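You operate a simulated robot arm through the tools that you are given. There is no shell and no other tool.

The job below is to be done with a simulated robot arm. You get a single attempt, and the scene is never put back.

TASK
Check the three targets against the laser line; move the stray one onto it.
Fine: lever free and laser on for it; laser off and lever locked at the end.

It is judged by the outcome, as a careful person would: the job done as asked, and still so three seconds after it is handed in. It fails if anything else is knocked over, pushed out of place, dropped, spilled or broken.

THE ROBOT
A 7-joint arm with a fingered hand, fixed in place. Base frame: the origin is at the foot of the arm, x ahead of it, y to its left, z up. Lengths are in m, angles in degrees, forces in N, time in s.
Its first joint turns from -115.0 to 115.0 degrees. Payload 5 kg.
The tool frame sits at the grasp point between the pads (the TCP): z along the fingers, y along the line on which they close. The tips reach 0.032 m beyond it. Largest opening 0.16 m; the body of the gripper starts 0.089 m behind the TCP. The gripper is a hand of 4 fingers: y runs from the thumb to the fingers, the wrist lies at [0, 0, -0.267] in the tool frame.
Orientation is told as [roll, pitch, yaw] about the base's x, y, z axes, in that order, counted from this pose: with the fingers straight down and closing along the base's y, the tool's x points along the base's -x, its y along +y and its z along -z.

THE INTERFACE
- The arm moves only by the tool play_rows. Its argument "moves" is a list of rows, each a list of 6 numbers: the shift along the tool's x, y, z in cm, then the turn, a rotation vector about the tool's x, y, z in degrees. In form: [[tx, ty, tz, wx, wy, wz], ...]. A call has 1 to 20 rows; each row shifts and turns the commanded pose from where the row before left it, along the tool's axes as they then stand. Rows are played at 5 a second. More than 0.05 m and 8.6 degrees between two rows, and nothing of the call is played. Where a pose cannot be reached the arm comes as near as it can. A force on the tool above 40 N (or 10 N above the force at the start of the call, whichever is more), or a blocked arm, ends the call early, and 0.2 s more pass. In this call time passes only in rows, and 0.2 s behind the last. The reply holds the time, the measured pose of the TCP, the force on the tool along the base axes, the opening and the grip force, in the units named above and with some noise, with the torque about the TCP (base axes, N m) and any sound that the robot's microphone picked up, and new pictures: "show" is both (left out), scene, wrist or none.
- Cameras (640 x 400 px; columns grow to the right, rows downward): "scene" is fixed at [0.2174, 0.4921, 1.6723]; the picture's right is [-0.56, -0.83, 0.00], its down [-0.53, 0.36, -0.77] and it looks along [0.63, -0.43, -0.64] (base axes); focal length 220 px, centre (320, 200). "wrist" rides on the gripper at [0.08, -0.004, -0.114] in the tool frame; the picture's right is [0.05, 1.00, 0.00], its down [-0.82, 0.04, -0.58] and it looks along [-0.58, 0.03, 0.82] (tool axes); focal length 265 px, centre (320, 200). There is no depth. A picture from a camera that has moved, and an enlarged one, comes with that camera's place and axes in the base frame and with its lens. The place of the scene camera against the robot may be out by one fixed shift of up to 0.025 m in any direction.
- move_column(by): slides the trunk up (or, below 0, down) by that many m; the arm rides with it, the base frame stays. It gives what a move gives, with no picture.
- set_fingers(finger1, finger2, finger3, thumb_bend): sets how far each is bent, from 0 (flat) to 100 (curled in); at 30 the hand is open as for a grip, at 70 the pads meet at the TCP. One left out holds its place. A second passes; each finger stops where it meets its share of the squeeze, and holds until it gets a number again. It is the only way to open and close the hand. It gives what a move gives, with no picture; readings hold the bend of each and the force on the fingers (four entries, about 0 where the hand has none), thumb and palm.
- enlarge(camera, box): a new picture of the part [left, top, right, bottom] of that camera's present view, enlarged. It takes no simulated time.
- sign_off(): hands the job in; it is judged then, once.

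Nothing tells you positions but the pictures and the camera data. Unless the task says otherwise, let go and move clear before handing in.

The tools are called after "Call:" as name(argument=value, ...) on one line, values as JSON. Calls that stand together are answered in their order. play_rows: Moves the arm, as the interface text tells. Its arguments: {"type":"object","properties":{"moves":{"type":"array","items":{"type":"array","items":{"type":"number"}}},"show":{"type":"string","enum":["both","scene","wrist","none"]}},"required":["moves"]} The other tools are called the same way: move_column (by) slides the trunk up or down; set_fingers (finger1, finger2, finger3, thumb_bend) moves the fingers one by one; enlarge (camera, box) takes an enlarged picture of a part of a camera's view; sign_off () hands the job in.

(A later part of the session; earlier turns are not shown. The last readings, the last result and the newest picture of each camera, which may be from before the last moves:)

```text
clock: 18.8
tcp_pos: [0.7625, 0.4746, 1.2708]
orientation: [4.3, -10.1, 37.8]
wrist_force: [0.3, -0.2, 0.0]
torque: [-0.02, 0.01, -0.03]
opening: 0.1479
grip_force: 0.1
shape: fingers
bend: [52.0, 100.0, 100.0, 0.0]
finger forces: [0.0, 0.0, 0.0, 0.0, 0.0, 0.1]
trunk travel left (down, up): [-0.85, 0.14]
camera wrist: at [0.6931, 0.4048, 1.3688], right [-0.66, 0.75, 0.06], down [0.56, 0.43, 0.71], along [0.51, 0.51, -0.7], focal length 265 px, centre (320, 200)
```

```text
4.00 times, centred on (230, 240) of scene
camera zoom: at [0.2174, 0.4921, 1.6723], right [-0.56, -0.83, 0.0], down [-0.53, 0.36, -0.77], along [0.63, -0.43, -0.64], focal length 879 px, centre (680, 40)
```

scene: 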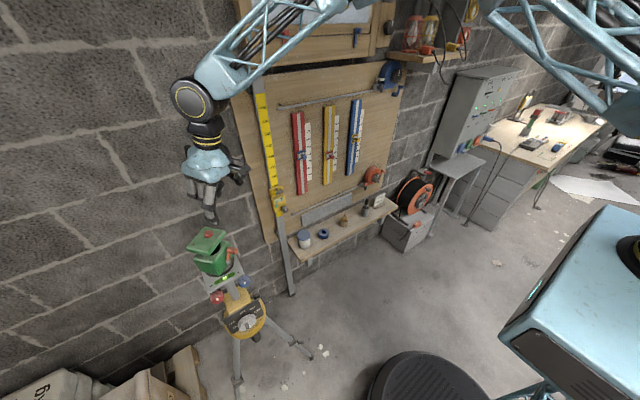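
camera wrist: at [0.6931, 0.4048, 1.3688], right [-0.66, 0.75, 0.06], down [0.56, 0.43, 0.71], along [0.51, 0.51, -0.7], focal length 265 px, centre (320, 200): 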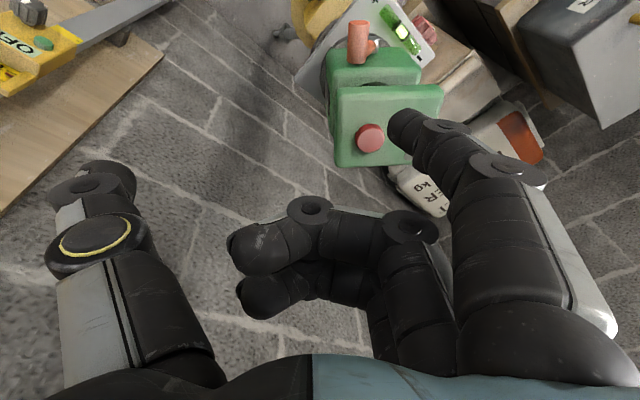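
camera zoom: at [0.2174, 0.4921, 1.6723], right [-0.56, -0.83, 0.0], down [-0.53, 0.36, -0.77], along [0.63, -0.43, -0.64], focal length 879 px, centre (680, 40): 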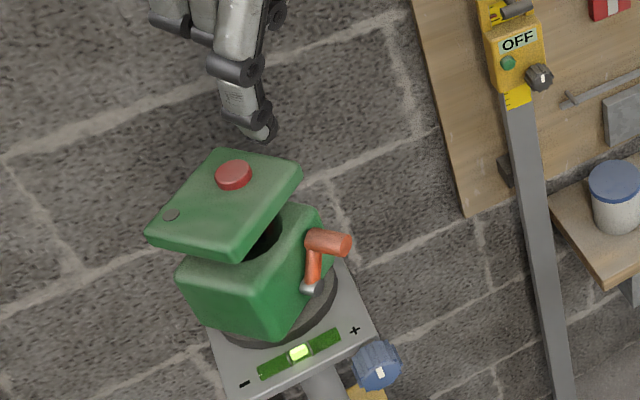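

The fingertip is about 5 cm above and 4 cm short of the button. I'll move over it and stop around 2 cm above.

Call:
play_rows(moves=[[-2.2, -0.15, 0.4, 0, 0, 0], [-2.2, -0.15, 0.4, 0, 0, 0], [0.35, -0.12, 2.0, 0, 0, 0], [0.23, -0.08, 1.3, 0, 0, 0]], show="none")

Call:
enlarge(camera="wrist", box=[230, 60, 470, 300])

Call:
enlarge(camera="scene", box=[180, 210, 260, 280])

```text
clock: 19.8
tcp_pos: [0.7958, 0.4988, 1.2366]
orientation: [4.3, -10.2, 37.6]
wrist_force: [0.3, -0.4, -0.3]
torque: [0.0, 0.02, -0.03]
opening: 0.1482
grip_force: 0.0
shape: fingers
bend: [52.0, 100.0, 100.0, 0.0]
finger forces: [0.0, 0.0, 0.1, 0.0, 0.1, 0.0]
trunk travel left (down, up): [-0.85, 0.14]
```

```text
1.67 times, centred on (350, 180) of wrist
camera zoom: at [0.727, 0.428, 1.3341], right [-0.66, 0.75, 0.06], down [0.55, 0.43, 0.71], along [0.51, 0.51, -0.7], focal length 442 px, centre (270, 233)
```

zoom: 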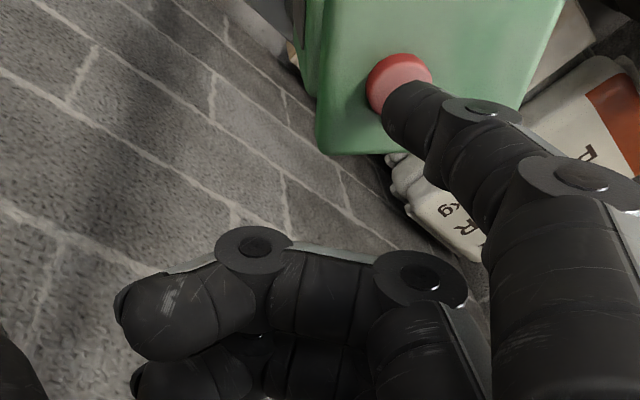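

```text
5.71 times, centred on (220, 245) of scene
camera zoom: at [0.2174, 0.4921, 1.6723], right [-0.56, -0.83, 0.0], down [-0.53, 0.36, -0.77], along [0.63, -0.43, -0.64], focal length 1256 px, centre (891, -57)
```

zoom: 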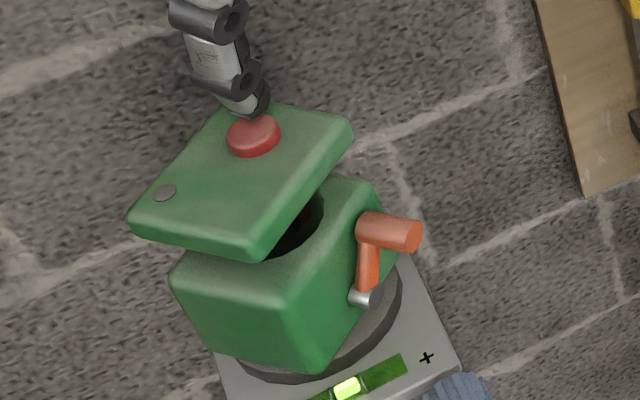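

The finger is over the button. I'll press down slowly and watch the force and sound.

Call:
play_rows(moves=[[0.18, -0.06, 1.0, 0, 0, 0], [0.09, -0.03, 0.5, 0, 0, 0], [0.05, -0.02, 0.3, 0, 0, 0], [0.05, -0.02, 0.3, 0, 0, 0]], show="scene")

Call:
enlarge(camera="scene", box=[180, 210, 260, 280])

```text
clock: 20.8
tcp_pos: [0.7968, 0.4985, 1.2158]
orientation: [4.3, -10.2, 37.6]
wrist_force: [3.1, 0.6, 13.0]
torque: [0.34, 0.62, -0.13]
opening: 0.1482
grip_force: 6.6
shape: fingers
bend: [53.0, 100.0, 100.0, 0.0]
finger forces: [12.8, 0.0, 0.0, 0.1, 0.1, 0.0]
trunk travel left (down, up): [-0.85, 0.14]
heard: click
```

scene: 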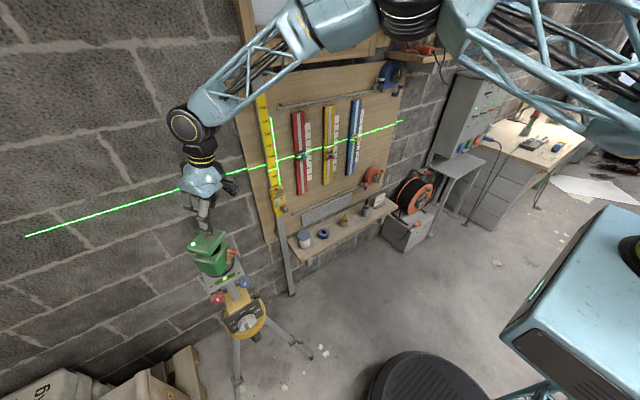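

```text
5.71 times, centred on (220, 245) of scene
camera zoom: at [0.2174, 0.4921, 1.6723], right [-0.56, -0.83, 0.0], down [-0.53, 0.36, -0.77], along [0.63, -0.43, -0.64], focal length 1256 px, centre (891, -57)
```

zoom: 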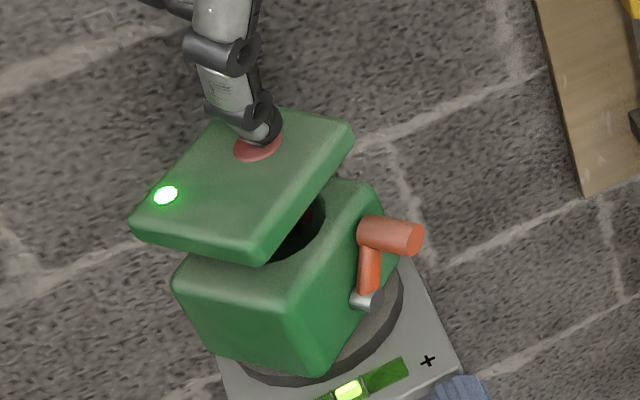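

A click, and the green line and LED came on. I'll lift straight off and look at where the line crosses the targets.

Call:
play_rows(moves=[[-0.09, 0.03, -0.5, 0, 0, 0], [-0.5, 0.17, -2.8, 0, 0, 0], [-0.7, 0.25, -4.0, 0, 0, 0], [4.0, 0, -2, 0, 0, 0]], show="scene")

Call:
enlarge(camera="scene", box=[290, 130, 346, 170])

Call:
enlarge(camera="scene", box=[324, 120, 372, 160])

Call:
enlarge(camera="scene", box=[190, 225, 240, 275])

Call:
enlarge(camera="scene", box=[250, 70, 410, 230])

```text
clock: 21.8
tcp_pos: [0.7627, 0.4681, 1.3029]
orientation: [4.2, -10.3, 37.8]
wrist_force: [-0.1, -0.8, 0.8]
torque: [0.03, -0.05, -0.04]
opening: 0.1479
grip_force: 0.0
shape: fingers
bend: [52.0, 100.0, 100.0, 0.0]
finger forces: [0.0, 0.1, 0.0, 0.0, 0.0, 0.0]
trunk travel left (down, up): [-0.85, 0.14]
```

scene: 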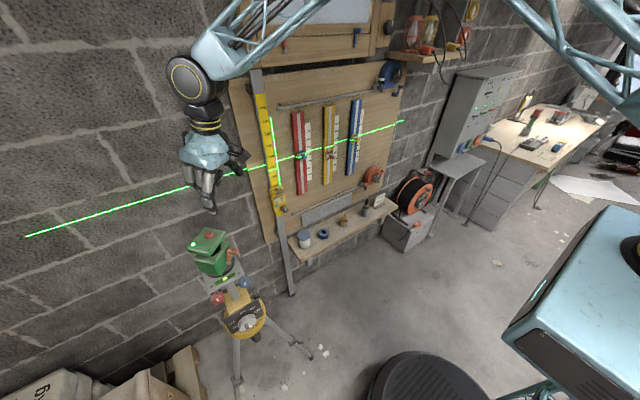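

```text
10.00 times, centred on (318, 150) of scene
camera zoom: at [0.2174, 0.4921, 1.6723], right [-0.56, -0.83, 0.0], down [-0.53, 0.36, -0.77], along [0.63, -0.43, -0.64], focal length 2198 px, centre (340, 700)
```

zoom: 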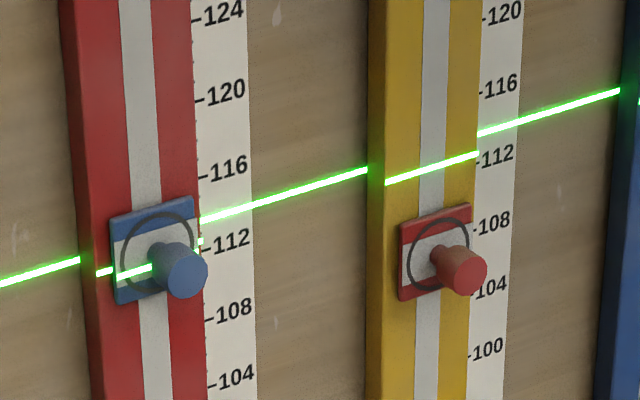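

```text
10.00 times, centred on (348, 140) of scene
camera zoom: at [0.2174, 0.4921, 1.6723], right [-0.56, -0.83, 0.0], down [-0.53, 0.36, -0.77], along [0.63, -0.43, -0.64], focal length 2198 px, centre (40, 800)
```

zoom: 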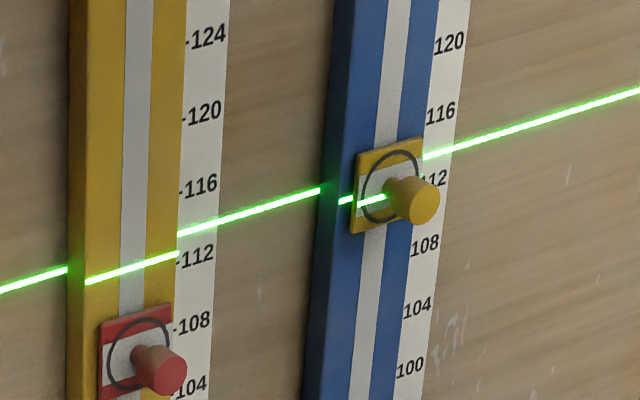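

```text
8.00 times, centred on (215, 250) of scene
camera zoom: at [0.2174, 0.4921, 1.6723], right [-0.56, -0.83, 0.0], down [-0.53, 0.36, -0.77], along [0.63, -0.43, -0.64], focal length 1759 px, centre (1160, -200)
```

zoom: 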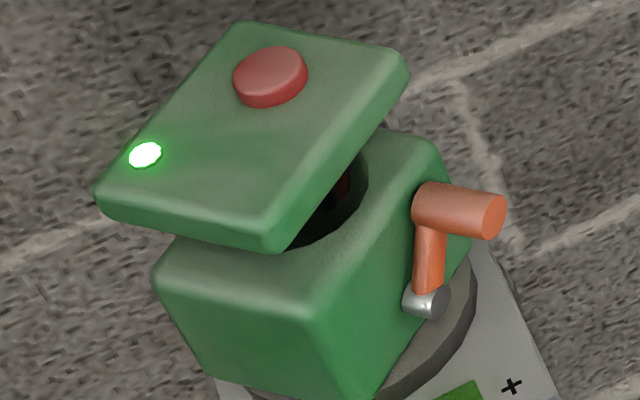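

```text
2.50 times, centred on (330, 150) of scene
camera zoom: at [0.2174, 0.4921, 1.6723], right [-0.56, -0.83, 0.0], down [-0.53, 0.36, -0.77], along [0.63, -0.43, -0.64], focal length 550 px, centre (295, 325)
```

zoom: 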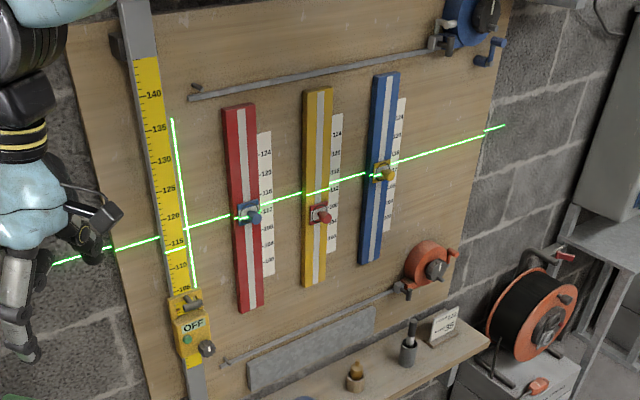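

The line is steady and level. It crosses the blue and yellow targets, and the red target on the yellow rail sits about 6 cm below it. I'll look closely at how the good ones align so I can match them.

Call:
enlarge(camera="scene", box=[296, 146, 316, 164])

Call:
enlarge(camera="scene", box=[344, 128, 364, 146])

Call:
enlarge(camera="scene", box=[320, 138, 345, 163])

Call:
enlarge(camera="scene", box=[255, 130, 295, 220])

```text
16.00 times, centred on (306, 155) of scene
camera zoom: at [0.2174, 0.4921, 1.6723], right [-0.56, -0.83, 0.0], down [-0.53, 0.36, -0.77], along [0.63, -0.43, -0.64], focal length 3517 px, centre (544, 920)
```

zoom: 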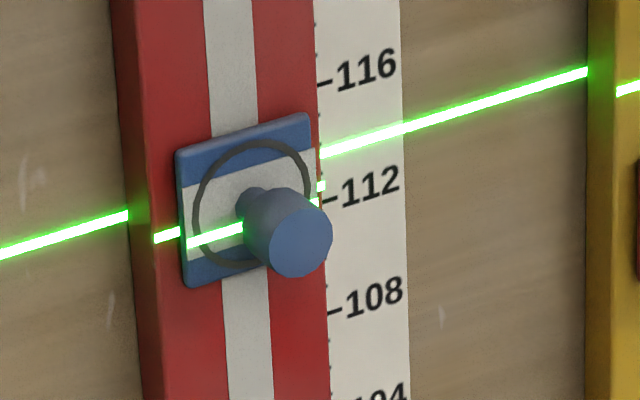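

```text
16.00 times, centred on (354, 137) of scene
camera zoom: at [0.2174, 0.4921, 1.6723], right [-0.56, -0.83, 0.0], down [-0.53, 0.36, -0.77], along [0.63, -0.43, -0.64], focal length 3517 px, centre (-224, 1208)
```

zoom: 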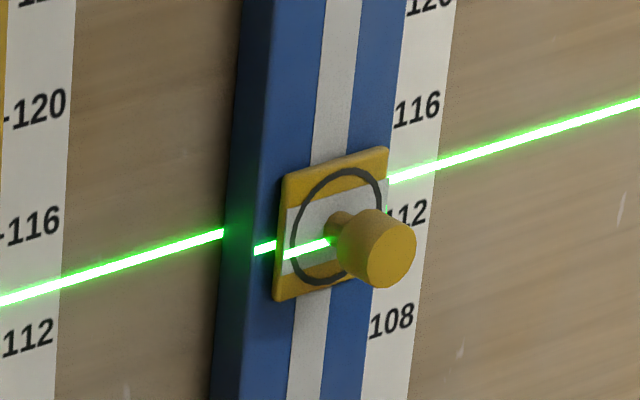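

```text
16.00 times, centred on (332, 150) of scene
camera zoom: at [0.2174, 0.4921, 1.6723], right [-0.56, -0.83, 0.0], down [-0.53, 0.36, -0.77], along [0.63, -0.43, -0.64], focal length 3517 px, centre (120, 992)
```

zoom: 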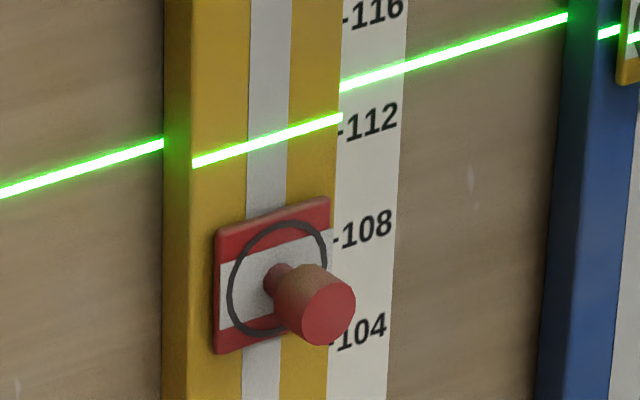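

```text
4.44 times, centred on (275, 175) of scene
camera zoom: at [0.2174, 0.4921, 1.6723], right [-0.56, -0.83, 0.0], down [-0.53, 0.36, -0.77], along [0.63, -0.43, -0.64], focal length 977 px, centre (520, 311)
```

zoom: 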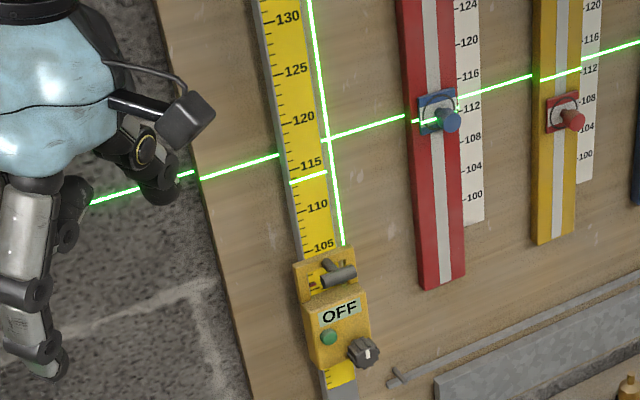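

All three rails agree that the line is at about 113.6. The blue and yellow targets are on it within their white bands, and the red one is about 4 cm low, so it is the stray. I'll set the fingers for a push-up and move to open space in front of the board.

Call:
play_rows(moves=[[3.33, -3.04, -0.08, 0, 0, 0], [3.33, -3.04, -0.08, 0, 0, 0], [3.33, -3.04, -0.08, 0, 0, 0], [3.33, -3.04, -0.08, 0, 0, 0], [3.33, -3.04, -0.08, 0, 0, 0], [3.33, -3.04, -0.08, 0, 0, 0], [3.33, -3.04, -0.08, 0, 0, 0], [3.33, -3.04, -0.08, 0, 0, 0], [3.33, -3.04, -0.08, 0, 0, 0], [3.33, -3.04, -0.08, 0, 0, 0], [3.33, -3.04, -0.08, 0, 0, 0], [3.33, -3.04, -0.08, 0, 0, 0], [3.33, -3.04, -0.08, 0, 0, 0], [3.33, -3.04, -0.08, 0, 0, 0], [3.33, -3.04, -0.08, 0, 0, 0], [0, 0, 0, 1.34, -0.46, 7.5], [0, 0, 0, 1.34, -0.46, 7.5], [0, 0, 0, 1.34, -0.46, 7.5], [0, 0, 0, 1.34, -0.46, 7.5], [0, 0, 0, 1.34, -0.46, 7.5]], show="none")

Call:
set_fingers(finger1=25, finger2=25, finger3=52, thumb_bend=40)

```text
clock: 26.0
tcp_pos: [0.6597, -0.186, 1.1892]
orientation: [4.1, -9.7, -0.4]
wrist_force: [0.0, -0.1, -0.6]
torque: [0.02, 0.03, -0.03]
opening: 0.1475
grip_force: 0.0
shape: fingers
bend: [52.0, 100.0, 100.0, 0.0]
finger forces: [0.0, 0.0, 0.1, 0.1, 0.0, 0.0]
trunk travel left (down, up): [-0.85, 0.14]
```

```text
clock: 27.0
tcp_pos: [0.6591, -0.1892, 1.1899]
orientation: [4.3, -9.7, -0.4]
wrist_force: [0.1, 0.8, -0.5]
torque: [0.0, 0.03, -0.02]
opening: 0.1579
grip_force: 0.0
shape: fingers
bend: [25.0, 25.0, 52.0, 40.0]
finger forces: [0.1, 0.1, 0.0, 0.1, 0.1, 0.0]
trunk travel left (down, up): [-0.85, 0.14]
```

Now I'll pitch the hand up so the fingers point at the board, moving forward slightly as I do.

Call:
play_rows(moves=[[-3.95, 0, 0.68, 0, 0, 0], [-3.95, 0, 0.68, 0, 0, 0], [-3.95, 0, 0.68, 0, 0, 0], [0, 0, 0, 0, -8, 0], [0, 0, 0, 0, -8, 0], [0, 0, 0, 0, -8, 0], [0, 0, 0, 0, -8, 0], [0, 0, 0, 0, -8, 0], [0, 0, 0, 0, -8, 0], [0, 0, 0, 0, -8, 0], [0, 0, 0, 0, -8, 0], [0, 0, 0, 0, -8, 0], [0, 0, 0, 0, -8, 0], [0, 0, 0, 0, 0, -4.3]])

```text
clock: 30.0
tcp_pos: [0.7796, -0.186, 1.1912]
orientation: [-49.9, -89.6, 50.2]
wrist_force: [0.2, -0.3, 0.2]
torque: [-0.01, 0.0, 0.0]
opening: 0.1578
grip_force: 0.0
shape: fingers
bend: [25.0, 25.0, 52.0, 40.0]
finger forces: [0.1, 0.0, 0.1, 0.1, 0.1, 0.1]
trunk travel left (down, up): [-0.85, 0.14]
camera wrist: at [0.6666, -0.1913, 1.1121], right [-0.01, 1.0, -0.06], down [-0.57, 0.04, 0.82], along [0.82, 0.04, 0.57], focal length 265 px, centre (320, 200)
```

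scene: 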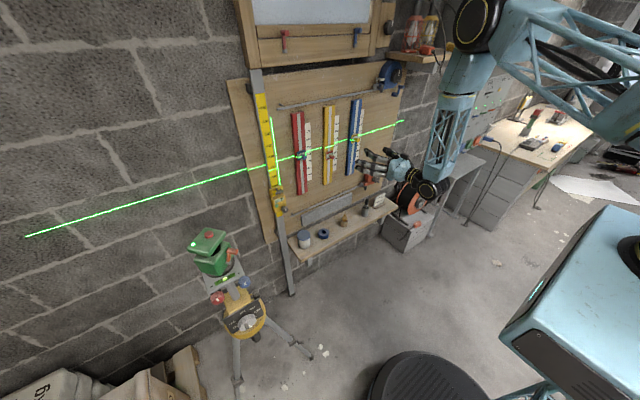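
wrist: 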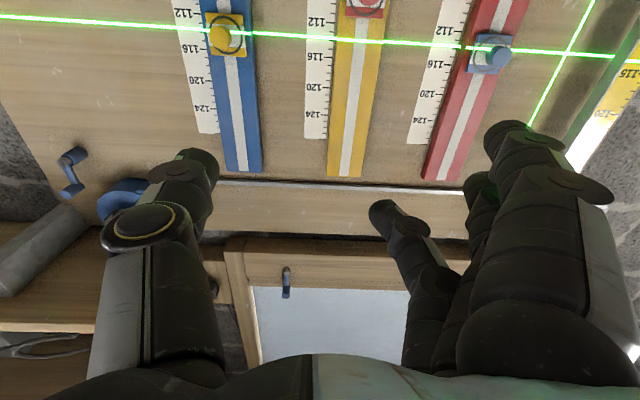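

The hand now points at the board and the camera sees the rails from below (picture upside down). I'll zoom in on the line and the knobs to fix depths.

Call:
enlarge(camera="wrist", box=[170, 0, 270, 62])

Call:
enlarge(camera="wrist", box=[310, 0, 410, 62])

Call:
enlarge(camera="wrist", box=[440, 10, 540, 82])

```text
6.40 times, centred on (220, 31) of wrist
camera zoom: at [0.6666, -0.1913, 1.1121], right [-0.01, 1.0, -0.06], down [-0.57, 0.04, 0.82], along [0.82, 0.04, 0.57], focal length 1699 px, centre (960, 1282)
```

zoom: 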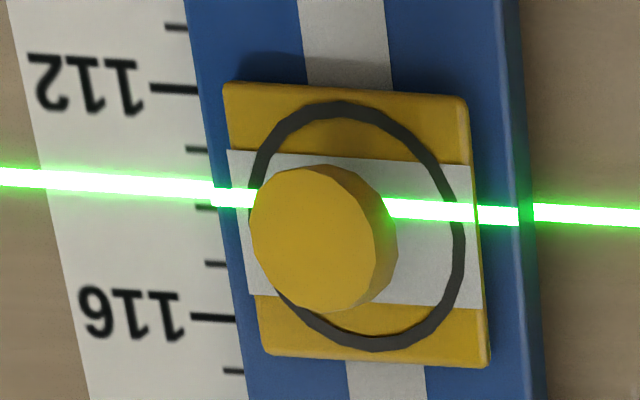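

```text
6.40 times, centred on (360, 31) of wrist
camera zoom: at [0.6666, -0.1913, 1.1121], right [-0.01, 1.0, -0.06], down [-0.57, 0.04, 0.82], along [0.82, 0.04, 0.57], focal length 1699 px, centre (64, 1282)
```

zoom: 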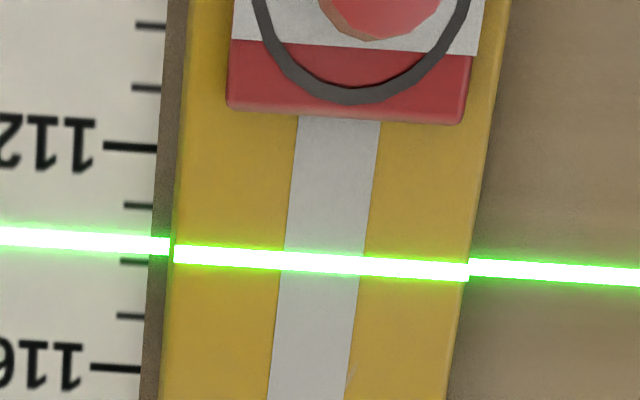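

```text
5.56 times, centred on (490, 46) of wrist
camera zoom: at [0.6666, -0.1913, 1.1121], right [-0.01, 1.0, -0.06], down [-0.57, 0.04, 0.82], along [0.82, 0.04, 0.57], focal length 1474 px, centre (-624, 1056)
```

zoom: 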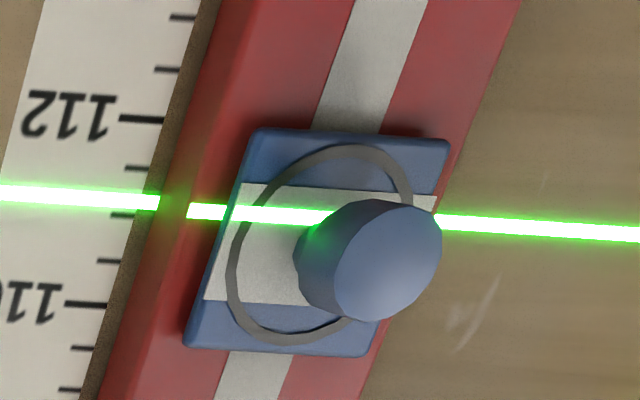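

From this view the scale equals height in cm, so the line is at z≈1.137 and the red target's centre is near z≈1.09, y≈−0.133. Its knob end is at x≈1.025. I'll bring finger 3 below and in front of the knob.

Call:
play_rows(moves=[[3.45, 0.06, 3.3, 0, 0, 0], [3.45, 0.06, 3.3, 0, 0, 0], [3.45, 0.06, 3.3, 0, 0, 0], [3.45, 0.06, 3.3, 0, 0, 0], [3.45, 0.06, 3.3, 0, 0, 0]])

Call:
enlarge(camera="wrist", box=[260, 60, 460, 260])

Call:
enlarge(camera="scene", box=[280, 110, 400, 210])

```text
clock: 31.2
tcp_pos: [0.9467, -0.187, 1.0168]
orientation: [-37.2, -89.6, 37.6]
wrist_force: [1.6, 0.7, -0.2]
torque: [0.01, -0.01, 0.01]
opening: 0.1575
grip_force: 0.1
shape: fingers
bend: [25.0, 25.0, 52.0, 40.0]
finger forces: [0.0, 0.0, 0.1, 0.0, 0.0, 0.0]
trunk travel left (down, up): [-0.85, 0.14]
camera wrist: at [0.8328, -0.1917, 0.9381], right [-0.01, 1.0, -0.06], down [-0.57, 0.04, 0.82], along [0.82, 0.04, 0.57], focal length 265 px, centre (320, 200)
```

scene: 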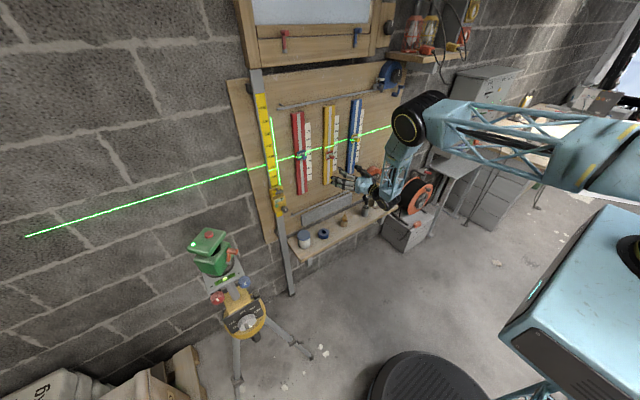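
wrist: 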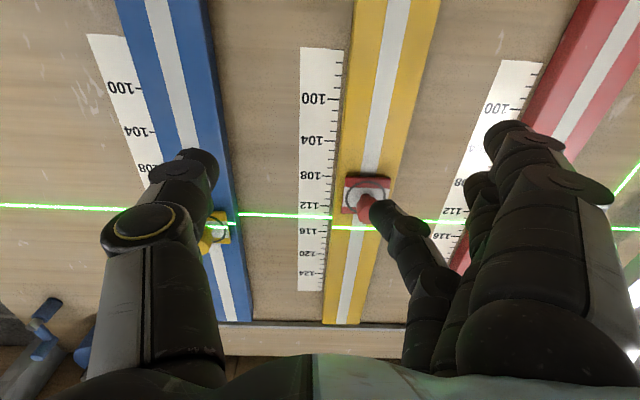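

```text
2.00 times, centred on (360, 160) of wrist
camera zoom: at [0.8328, -0.1917, 0.9381], right [-0.01, 1.0, -0.06], down [-0.57, 0.04, 0.82], along [0.82, 0.04, 0.57], focal length 531 px, centre (240, 280)
```

zoom: 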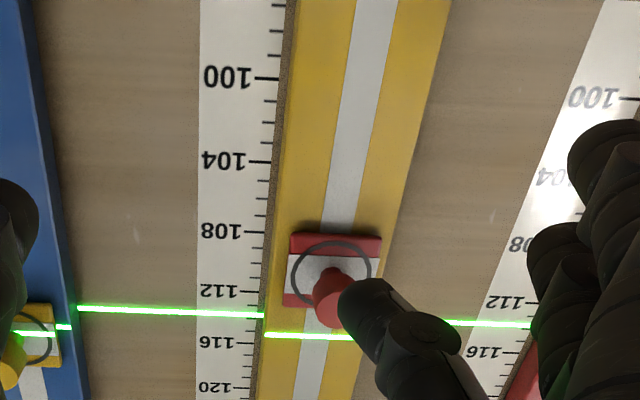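

```text
4.00 times, centred on (340, 160) of scene
camera zoom: at [0.2174, 0.4921, 1.6723], right [-0.56, -0.83, 0.0], down [-0.53, 0.36, -0.77], along [0.63, -0.43, -0.64], focal length 879 px, centre (240, 360)
```

zoom: 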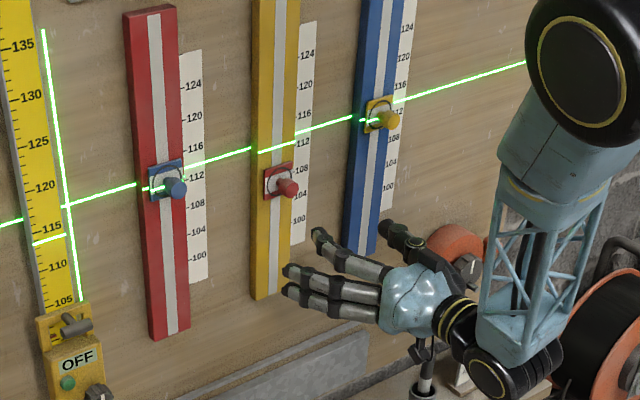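

Finger 3 is lined up under the knob in y with about 2 cm of vertical gap. I'll move forward until its tip is beneath the knob head.

Call:
play_rows(moves=[[0, 0, 2.1, 0, 0, 0], [0, 0, 2.1, 0, 0, 0], [0, 0, 2.0, 0, 0, 0]], show="none")

Call:
enlarge(camera="wrist", box=[260, 120, 460, 320])

Call:
enlarge(camera="scene", box=[305, 130, 365, 180])

```text
clock: 32.0
tcp_pos: [1.0057, -0.1835, 1.017]
orientation: [-33.2, -89.6, 33.5]
wrist_force: [0.8, 0.5, 0.3]
torque: [0.02, -0.02, 0.02]
opening: 0.1579
grip_force: 0.0
shape: fingers
bend: [25.0, 25.0, 52.0, 40.0]
finger forces: [0.1, 0.0, 0.0, 0.0, 0.1, 0.1]
trunk travel left (down, up): [-0.85, 0.14]
```

```text
2.00 times, centred on (360, 220) of wrist
camera zoom: at [0.8928, -0.1894, 0.9383], right [-0.01, 1.0, -0.06], down [-0.57, 0.04, 0.82], along [0.82, 0.04, 0.57], focal length 531 px, centre (240, 160)
```

zoom: 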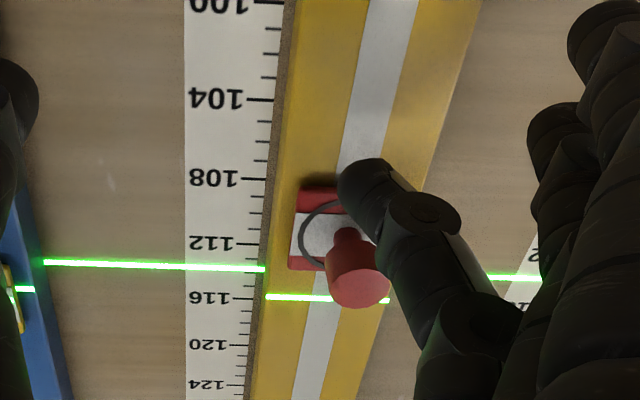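

```text
8.00 times, centred on (335, 155) of scene
camera zoom: at [0.2174, 0.4921, 1.6723], right [-0.56, -0.83, 0.0], down [-0.53, 0.36, -0.77], along [0.63, -0.43, -0.64], focal length 1759 px, centre (200, 560)
```

zoom: 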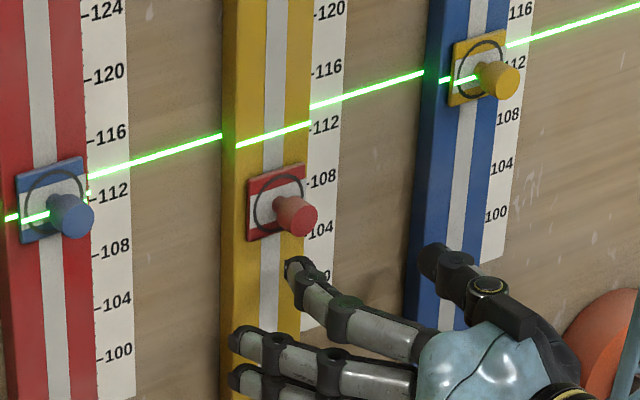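

The finger sits right beneath the knob head. I'll lift in small steps and check the scene view.

Call:
play_rows(moves=[[-1, 0, 0, 0, 0, 0], [-0.8, 0, 0, 0, 0, 0], [-0.6, 0, 0, 0, 0, 0], [-0.6, 0, 0, 0, 0, 0], [-0.6, 0, 0, 0, 0, 0]], show="none")

Call:
enlarge(camera="scene", box=[305, 130, 365, 180])

Call:
enlarge(camera="wrist", box=[260, 120, 460, 320])

```text
clock: 33.2
tcp_pos: [1.0046, -0.1859, 1.0509]
orientation: [-33.9, -89.5, 34.3]
wrist_force: [0.1, -0.4, -1.9]
torque: [-0.12, 0.01, 0.0]
opening: 0.1574
grip_force: 0.8
shape: fingers
bend: [25.0, 25.0, 52.0, 40.0]
finger forces: [0.0, 0.1, 2.0, 0.0, 0.0, 0.0]
trunk travel left (down, up): [-0.85, 0.14]
```

```text
8.00 times, centred on (335, 155) of scene
camera zoom: at [0.2174, 0.4921, 1.6723], right [-0.56, -0.83, 0.0], down [-0.53, 0.36, -0.77], along [0.63, -0.43, -0.64], focal length 1759 px, centre (200, 560)
```

zoom: 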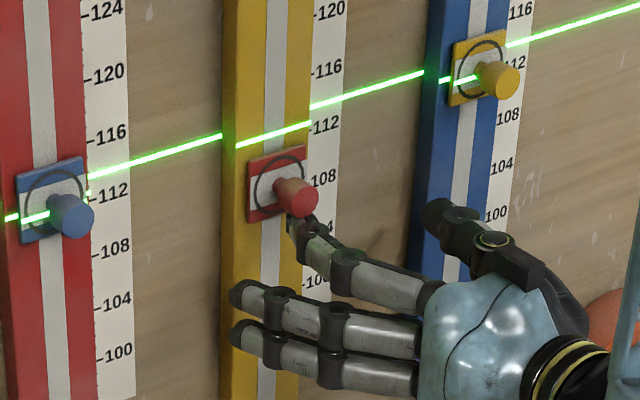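

```text
2.00 times, centred on (360, 220) of wrist
camera zoom: at [0.892, -0.1892, 0.9738], right [-0.01, 1.0, -0.06], down [-0.57, 0.04, 0.82], along [0.82, 0.04, 0.57], focal length 531 px, centre (240, 160)
```

zoom: 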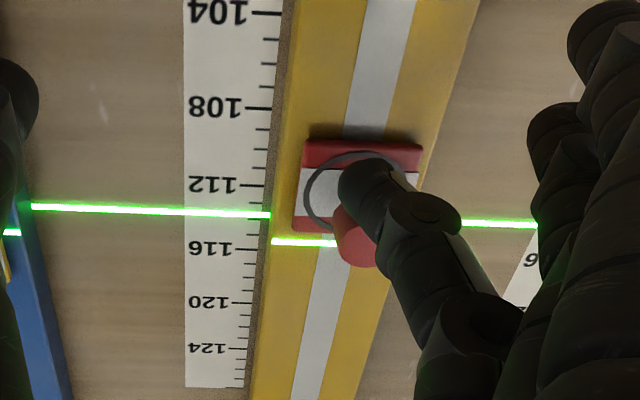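

The target slides with only about 2 N. It has roughly 3 cm left to go, so I'll continue part of that and check.

Call:
play_rows(moves=[[-0.6, 0, 0, 0, 0, 0], [-0.6, 0, 0, 0, 0, 0], [-0.6, 0, 0, 0, 0, 0], [-0.5, 0, 0, 0, 0, 0]], show="none")

Call:
enlarge(camera="scene", box=[320, 132, 345, 157])

Call:
enlarge(camera="wrist", box=[260, 120, 460, 320])

```text
clock: 34.2
tcp_pos: [1.0049, -0.1838, 1.0746]
orientation: [-36.8, -89.6, 37.2]
wrist_force: [0.3, 0.5, -2.2]
torque: [-0.1, 0.02, -0.03]
opening: 0.1577
grip_force: 0.4
shape: fingers
bend: [25.0, 25.0, 52.0, 40.0]
finger forces: [0.1, 0.0, 1.9, 0.0, 0.1, 0.1]
trunk travel left (down, up): [-0.85, 0.14]
```

```text
16.00 times, centred on (332, 144) of scene
camera zoom: at [0.2174, 0.4921, 1.6723], right [-0.56, -0.83, 0.0], down [-0.53, 0.36, -0.77], along [0.63, -0.43, -0.64], focal length 3517 px, centre (120, 1088)
```

zoom: 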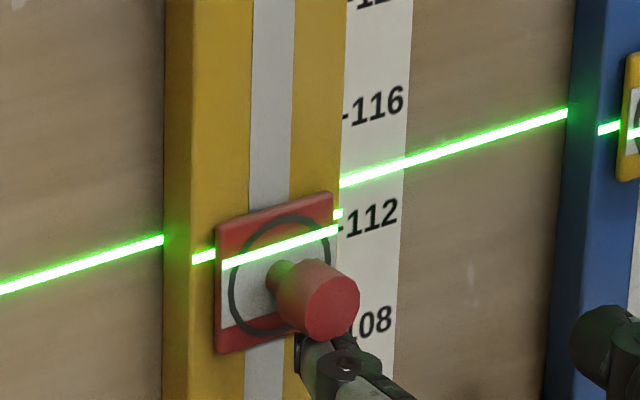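

```text
2.00 times, centred on (360, 220) of wrist
camera zoom: at [0.8916, -0.1888, 0.9965], right [-0.01, 1.0, -0.06], down [-0.57, 0.04, 0.82], along [0.82, 0.04, 0.57], focal length 531 px, centre (240, 160)
```

zoom: 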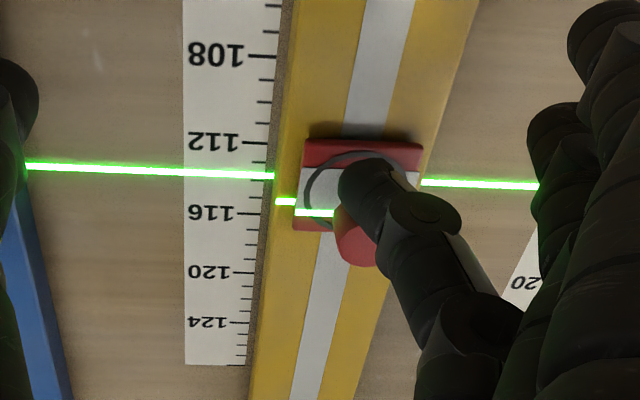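

The line now crosses the red target about 0.9 cm above its centre. I'll make a fine lift.

Call:
play_rows(moves=[[-0.4, 0, 0, 0, 0, 0], [-0.3, 0, 0, 0, 0, 0]], show="none")

Call:
enlarge(camera="scene", box=[322, 134, 342, 154])

Call:
enlarge(camera="wrist", box=[320, 170, 400, 250])

```text
clock: 34.8
tcp_pos: [1.0059, -0.1841, 1.0823]
orientation: [-29.5, -89.6, 29.8]
wrist_force: [-0.9, 0.0, -2.2]
torque: [-0.1, 0.01, 0.05]
opening: 0.1577
grip_force: 1.6
shape: fingers
bend: [25.0, 25.0, 52.0, 40.0]
finger forces: [0.1, 0.1, 2.3, 0.0, 0.0, 0.0]
trunk travel left (down, up): [-0.85, 0.14]
```

```text
16.00 times, centred on (332, 144) of scene
camera zoom: at [0.2174, 0.4921, 1.6723], right [-0.56, -0.83, 0.0], down [-0.53, 0.36, -0.77], along [0.63, -0.43, -0.64], focal length 3517 px, centre (128, 1096)
```

zoom: 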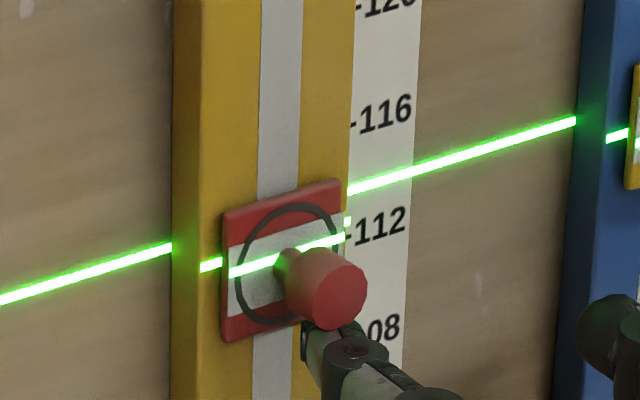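

```text
5.00 times, centred on (360, 210) of wrist
camera zoom: at [0.8924, -0.1884, 1.0034], right [-0.01, 1.0, -0.05], down [-0.57, 0.04, 0.82], along [0.82, 0.04, 0.57], focal length 1327 px, centre (120, 150)
```

zoom: 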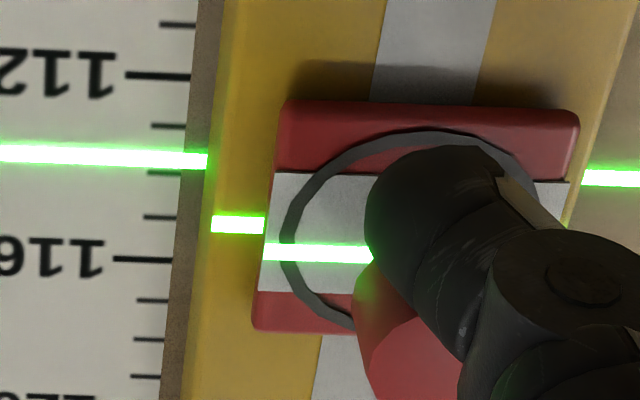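

About 0.4 cm still to go to the centre, and the two views agree.

Call:
play_rows(moves=[[-0.2, 0, 0, 0, 0, 0], [-0.15, 0, 0, 0, 0, 0]], show="none")

Call:
enlarge(camera="scene", box=[322, 134, 342, 154])

Call:
enlarge(camera="wrist", box=[320, 170, 400, 250])

```text
clock: 35.4
tcp_pos: [1.0054, -0.1855, 1.0861]
orientation: [-37.2, -89.6, 37.5]
wrist_force: [-0.6, 0.3, -1.3]
torque: [-0.12, 0.0, 0.05]
opening: 0.1578
grip_force: 0.7
shape: fingers
bend: [25.0, 25.0, 52.0, 40.0]
finger forces: [0.0, 0.0, 1.7, 0.0, 0.0, 0.0]
trunk travel left (down, up): [-0.85, 0.14]
```

```text
16.00 times, centred on (332, 144) of scene
camera zoom: at [0.2174, 0.4921, 1.6723], right [-0.56, -0.83, 0.0], down [-0.53, 0.36, -0.77], along [0.63, -0.43, -0.64], focal length 3517 px, centre (128, 1096)
```

zoom: 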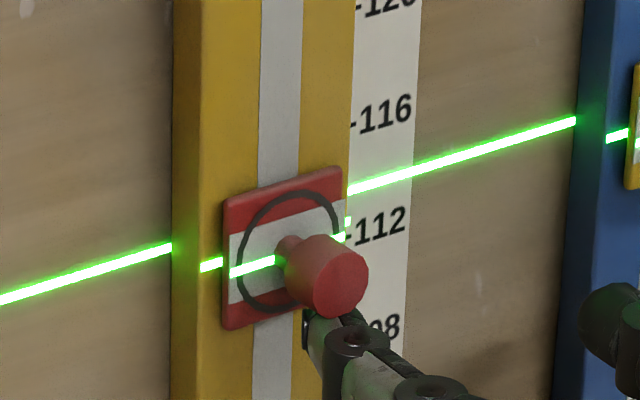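

```text
5.00 times, centred on (360, 210) of wrist
camera zoom: at [0.8926, -0.189, 1.0074], right [-0.01, 1.0, -0.06], down [-0.57, 0.04, 0.82], along [0.82, 0.04, 0.57], focal length 1327 px, centre (120, 150)
```

zoom: 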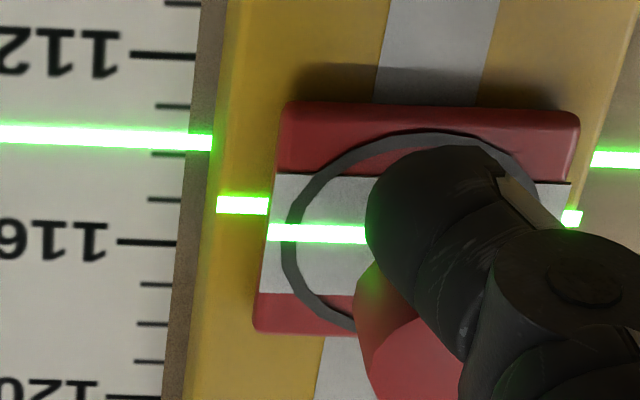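

The line is now at the centre of the red target in both views. I'll lower the finger off the knob, back straight out, and check that it holds.

Call:
play_rows(moves=[[0.5, 0, 0, 0, 0, 0], [1.0, 0, 0, 0, 0, 0], [0, 0, -3, 0, 0, 0], [0, 0, -4.5, 0, 0, 0], [0, 0, -4.5, 0, 0, 0], [0, 0, -4.5, 0, 0, 0]], show="none")

Call:
enlarge(camera="scene", box=[322, 134, 342, 154])

Call:
enlarge(camera="scene", box=[285, 110, 375, 170])

Call:
enlarge(camera="wrist", box=[130, 80, 530, 280])

```text
clock: 36.8
tcp_pos: [0.8394, -0.1871, 1.072]
orientation: [-44.1, -89.6, 44.5]
wrist_force: [-0.1, -0.1, -0.1]
torque: [-0.04, 0.03, 0.02]
opening: 0.1576
grip_force: 0.0
shape: fingers
bend: [25.0, 25.0, 52.0, 40.0]
finger forces: [0.0, 0.0, 0.1, 0.0, 0.0, 0.0]
trunk travel left (down, up): [-0.85, 0.14]
```

```text
16.00 times, centred on (332, 144) of scene
camera zoom: at [0.2174, 0.4921, 1.6723], right [-0.56, -0.83, 0.0], down [-0.53, 0.36, -0.77], along [0.63, -0.43, -0.64], focal length 3517 px, centre (128, 1096)
```

zoom: 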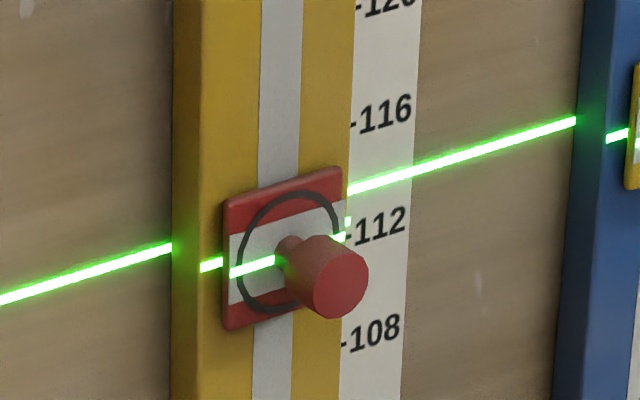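

```text
6.67 times, centred on (330, 140) of scene
camera zoom: at [0.2174, 0.4921, 1.6723], right [-0.56, -0.83, 0.0], down [-0.53, 0.36, -0.77], along [0.63, -0.43, -0.64], focal length 1466 px, centre (253, 600)
```

zoom: 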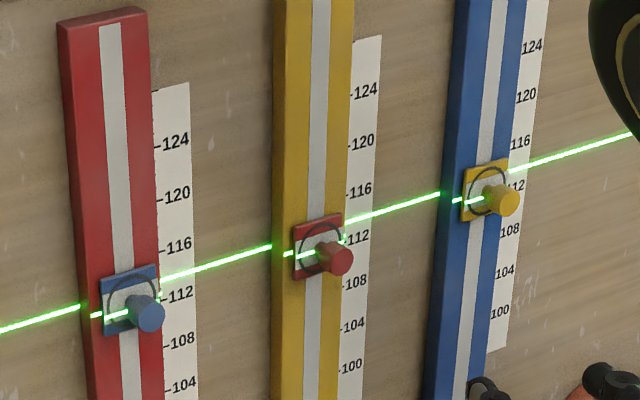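

```text
1.60 times, centred on (330, 180) of wrist
camera zoom: at [0.7264, -0.191, 0.9925], right [-0.01, 1.0, -0.06], down [-0.57, 0.04, 0.82], along [0.82, 0.04, 0.57], focal length 425 px, centre (304, 232)
```

zoom: 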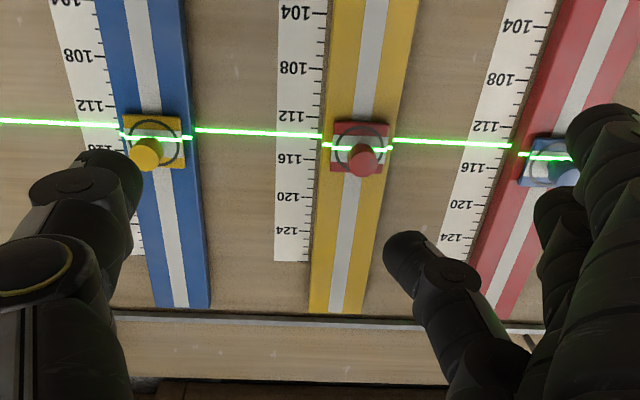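

All three targets are now on the line and the red one held. Next I'll retrace my path to the laser to switch it off, starting by pointing the hand down again.

Call:
play_rows(moves=[[-3.93, 0, -2, 0, 0, 0], [-3.93, 0, -2, 0, 0, 0], [-3.93, 0, -2, 0, 0, 0], [0, 0, 0, 0, 0, 4.3], [0, 0, 0, 0, 8, 0], [0, 0, 0, 0, 8, 0], [0, 0, 0, 0, 8, 0], [0, 0, 0, 0, 8, 0], [0, 0, 0, 0, 8, 0], [0, 0, 0, 0, 8, 0], [0, 0, 0, 0, 8, 0], [0, 0, 0, 0, 8, 0], [0, 0, 0, 0, 8, 0], [0, 0, 0, 0, 8, 0], [3.95, 0, -0.68, 0, 0, 0], [3.95, 0, -0.68, 0, 0, 0], [3.95, 0, -0.68, 0, 0, 0]], show="none")

Call:
set_fingers(finger1=52, finger2=100, finger3=100, thumb_bend=0)

```text
clock: 40.4
tcp_pos: [0.6581, -0.1859, 1.1924]
orientation: [4.2, -9.7, -0.5]
wrist_force: [0.0, -0.7, 0.5]
torque: [0.0, -0.06, 0.02]
opening: 0.1578
grip_force: 0.1
shape: fingers
bend: [25.0, 25.0, 52.0, 40.0]
finger forces: [0.0, 0.0, 0.0, 0.0, 0.0, 0.0]
trunk travel left (down, up): [-0.85, 0.14]
```

```text
clock: 41.4
tcp_pos: [0.6592, -0.1864, 1.1914]
orientation: [4.1, -9.6, -0.4]
wrist_force: [-0.5, 0.3, 0.0]
torque: [0.0, 0.06, 0.02]
opening: 0.1479
grip_force: 0.0
shape: fingers
bend: [52.0, 100.0, 100.0, 0.0]
finger forces: [0.1, 0.1, 0.0, 0.1, 0.1, 0.1]
trunk travel left (down, up): [-0.85, 0.14]
```

The hand is in its earlier staging pose with the pointing finger set. I'll return above the laser head.

Call:
play_rows(moves=[[0, 0, 0, -1.34, 0.46, -7.5], [0, 0, 0, -1.34, 0.46, -7.5], [0, 0, 0, -1.34, 0.46, -7.5], [0, 0, 0, -1.34, 0.46, -7.5], [0, 0, 0, -1.34, 0.46, -7.5], [-3.33, 3.04, 0.08, 0, 0, 0], [-3.33, 3.04, 0.08, 0, 0, 0], [-3.33, 3.04, 0.08, 0, 0, 0], [-3.33, 3.04, 0.08, 0, 0, 0], [-3.33, 3.04, 0.08, 0, 0, 0], [-3.33, 3.04, 0.08, 0, 0, 0], [-3.33, 3.04, 0.08, 0, 0, 0], [-3.33, 3.04, 0.08, 0, 0, 0], [-3.33, 3.04, 0.08, 0, 0, 0], [-3.33, 3.04, 0.08, 0, 0, 0], [-3.33, 3.04, 0.08, 0, 0, 0], [-3.33, 3.04, 0.08, 0, 0, 0], [-3.33, 3.04, 0.08, 0, 0, 0], [-3.33, 3.04, 0.08, 0, 0, 0], [-3.33, 3.04, 0.08, 0, 0, 0]], show="both")

Call:
enlarge(camera="wrist", box=[230, 60, 470, 300])

```text
clock: 45.6
tcp_pos: [0.7671, 0.4774, 1.2973]
orientation: [4.2, -10.1, 37.8]
wrist_force: [0.0, 0.5, 0.3]
torque: [-0.07, -0.03, 0.05]
opening: 0.1481
grip_force: 0.1
shape: fingers
bend: [52.0, 100.0, 100.0, 0.0]
finger forces: [0.1, 0.0, 0.0, 0.0, 0.0, 0.0]
trunk travel left (down, up): [-0.85, 0.14]
camera wrist: at [0.6971, 0.4077, 1.3951], right [-0.66, 0.75, 0.06], down [0.55, 0.43, 0.71], along [0.51, 0.51, -0.7], focal length 265 px, centre (320, 200)
```

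scene: 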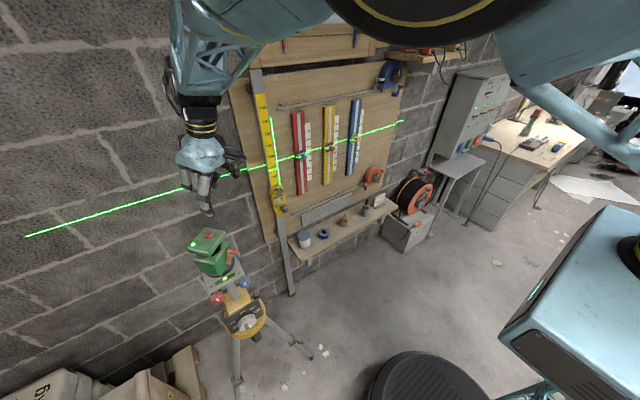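
wrist: 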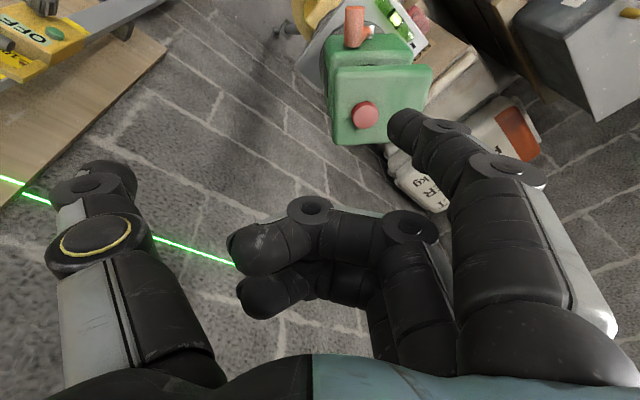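

```text
1.67 times, centred on (350, 180) of wrist
camera zoom: at [0.6971, 0.4077, 1.3951], right [-0.66, 0.75, 0.06], down [0.55, 0.43, 0.71], along [0.51, 0.51, -0.7], focal length 442 px, centre (270, 233)
```

zoom: 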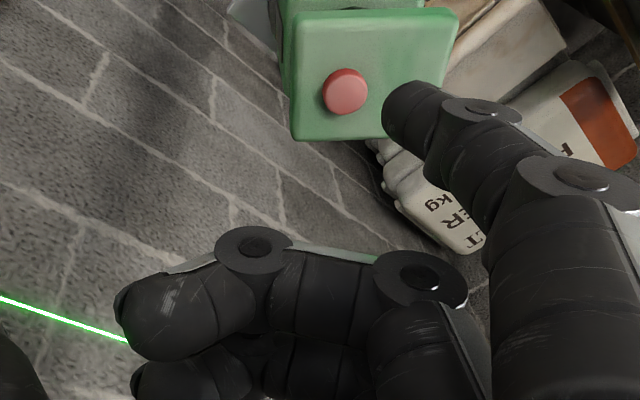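

I'll go back to the same hover point above the button as before (TCP about 0.796, 0.4985, 1.237) and verify.

Call:
play_rows(moves=[[-1.24, -0.28, 3.28, 0, 0, 0], [-1.24, -0.28, 3.28, 0, 0, 0]], show="none")

Call:
enlarge(camera="wrist", box=[230, 60, 470, 300])

Call:
enlarge(camera="scene", box=[180, 210, 260, 280])

```text
clock: 46.2
tcp_pos: [0.796, 0.4968, 1.2385]
orientation: [4.3, -10.1, 37.8]
wrist_force: [0.2, 0.8, -1.3]
torque: [-0.02, 0.01, -0.02]
opening: 0.1477
grip_force: 0.0
shape: fingers
bend: [52.0, 100.0, 100.0, 0.0]
finger forces: [0.0, 0.0, 0.0, 0.0, 0.1, 0.1]
trunk travel left (down, up): [-0.85, 0.14]
```

```text
1.67 times, centred on (350, 180) of wrist
camera zoom: at [0.7267, 0.4271, 1.3359], right [-0.66, 0.75, 0.06], down [0.55, 0.43, 0.71], along [0.51, 0.51, -0.7], focal length 442 px, centre (270, 233)
```

zoom: 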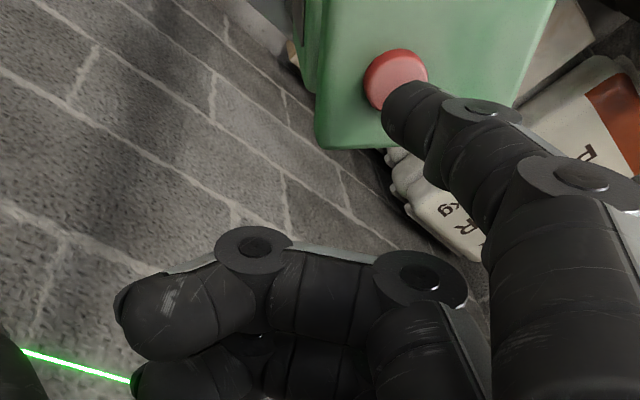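

```text
5.71 times, centred on (220, 245) of scene
camera zoom: at [0.2174, 0.4921, 1.6723], right [-0.56, -0.83, 0.0], down [-0.53, 0.36, -0.77], along [0.63, -0.43, -0.64], focal length 1256 px, centre (891, -57)
```

zoom: 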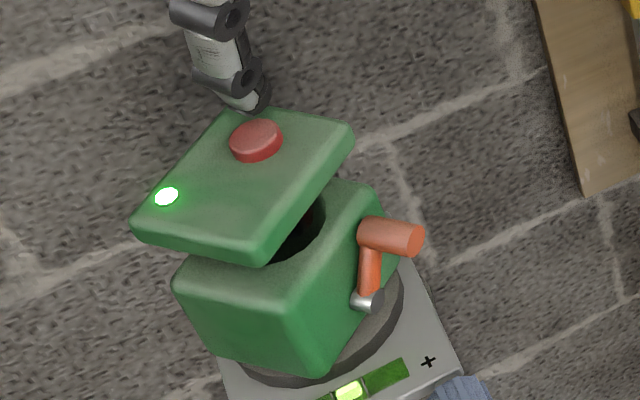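

I'm over the button again. This time I'll press in finer steps so I use no more force than needed.

Call:
play_rows(moves=[[0.15, -0.05, 0.9, 0, 0, 0], [0.1, -0.03, 0.6, 0, 0, 0], [0.03, -0.01, 0.2, 0, 0, 0]], show="none")

Call:
play_rows(moves=[[0.03, -0.01, 0.2, 0, 0, 0]], show="none")

```text
clock: 47.0
tcp_pos: [0.7979, 0.4973, 1.2215]
orientation: [4.3, -10.1, 37.7]
wrist_force: [-0.6, 0.1, 0.9]
torque: [-0.02, 0.0, 0.02]
opening: 0.1479
grip_force: 0.3
shape: fingers
bend: [52.0, 100.0, 100.0, 0.0]
finger forces: [0.3, 0.0, 0.0, 0.0, 0.0, 0.0]
trunk travel left (down, up): [-0.85, 0.14]
```

```text
clock: 47.4
tcp_pos: [0.796, 0.4959, 1.2204]
orientation: [4.4, -10.1, 37.8]
wrist_force: [-0.3, -0.3, 1.0]
torque: [0.02, 0.1, -0.01]
opening: 0.1476
grip_force: 0.1
shape: fingers
bend: [52.0, 100.0, 100.0, 0.0]
finger forces: [1.2, 0.0, 0.0, 0.0, 0.1, 0.0]
trunk travel left (down, up): [-0.85, 0.14]
heard: click
```

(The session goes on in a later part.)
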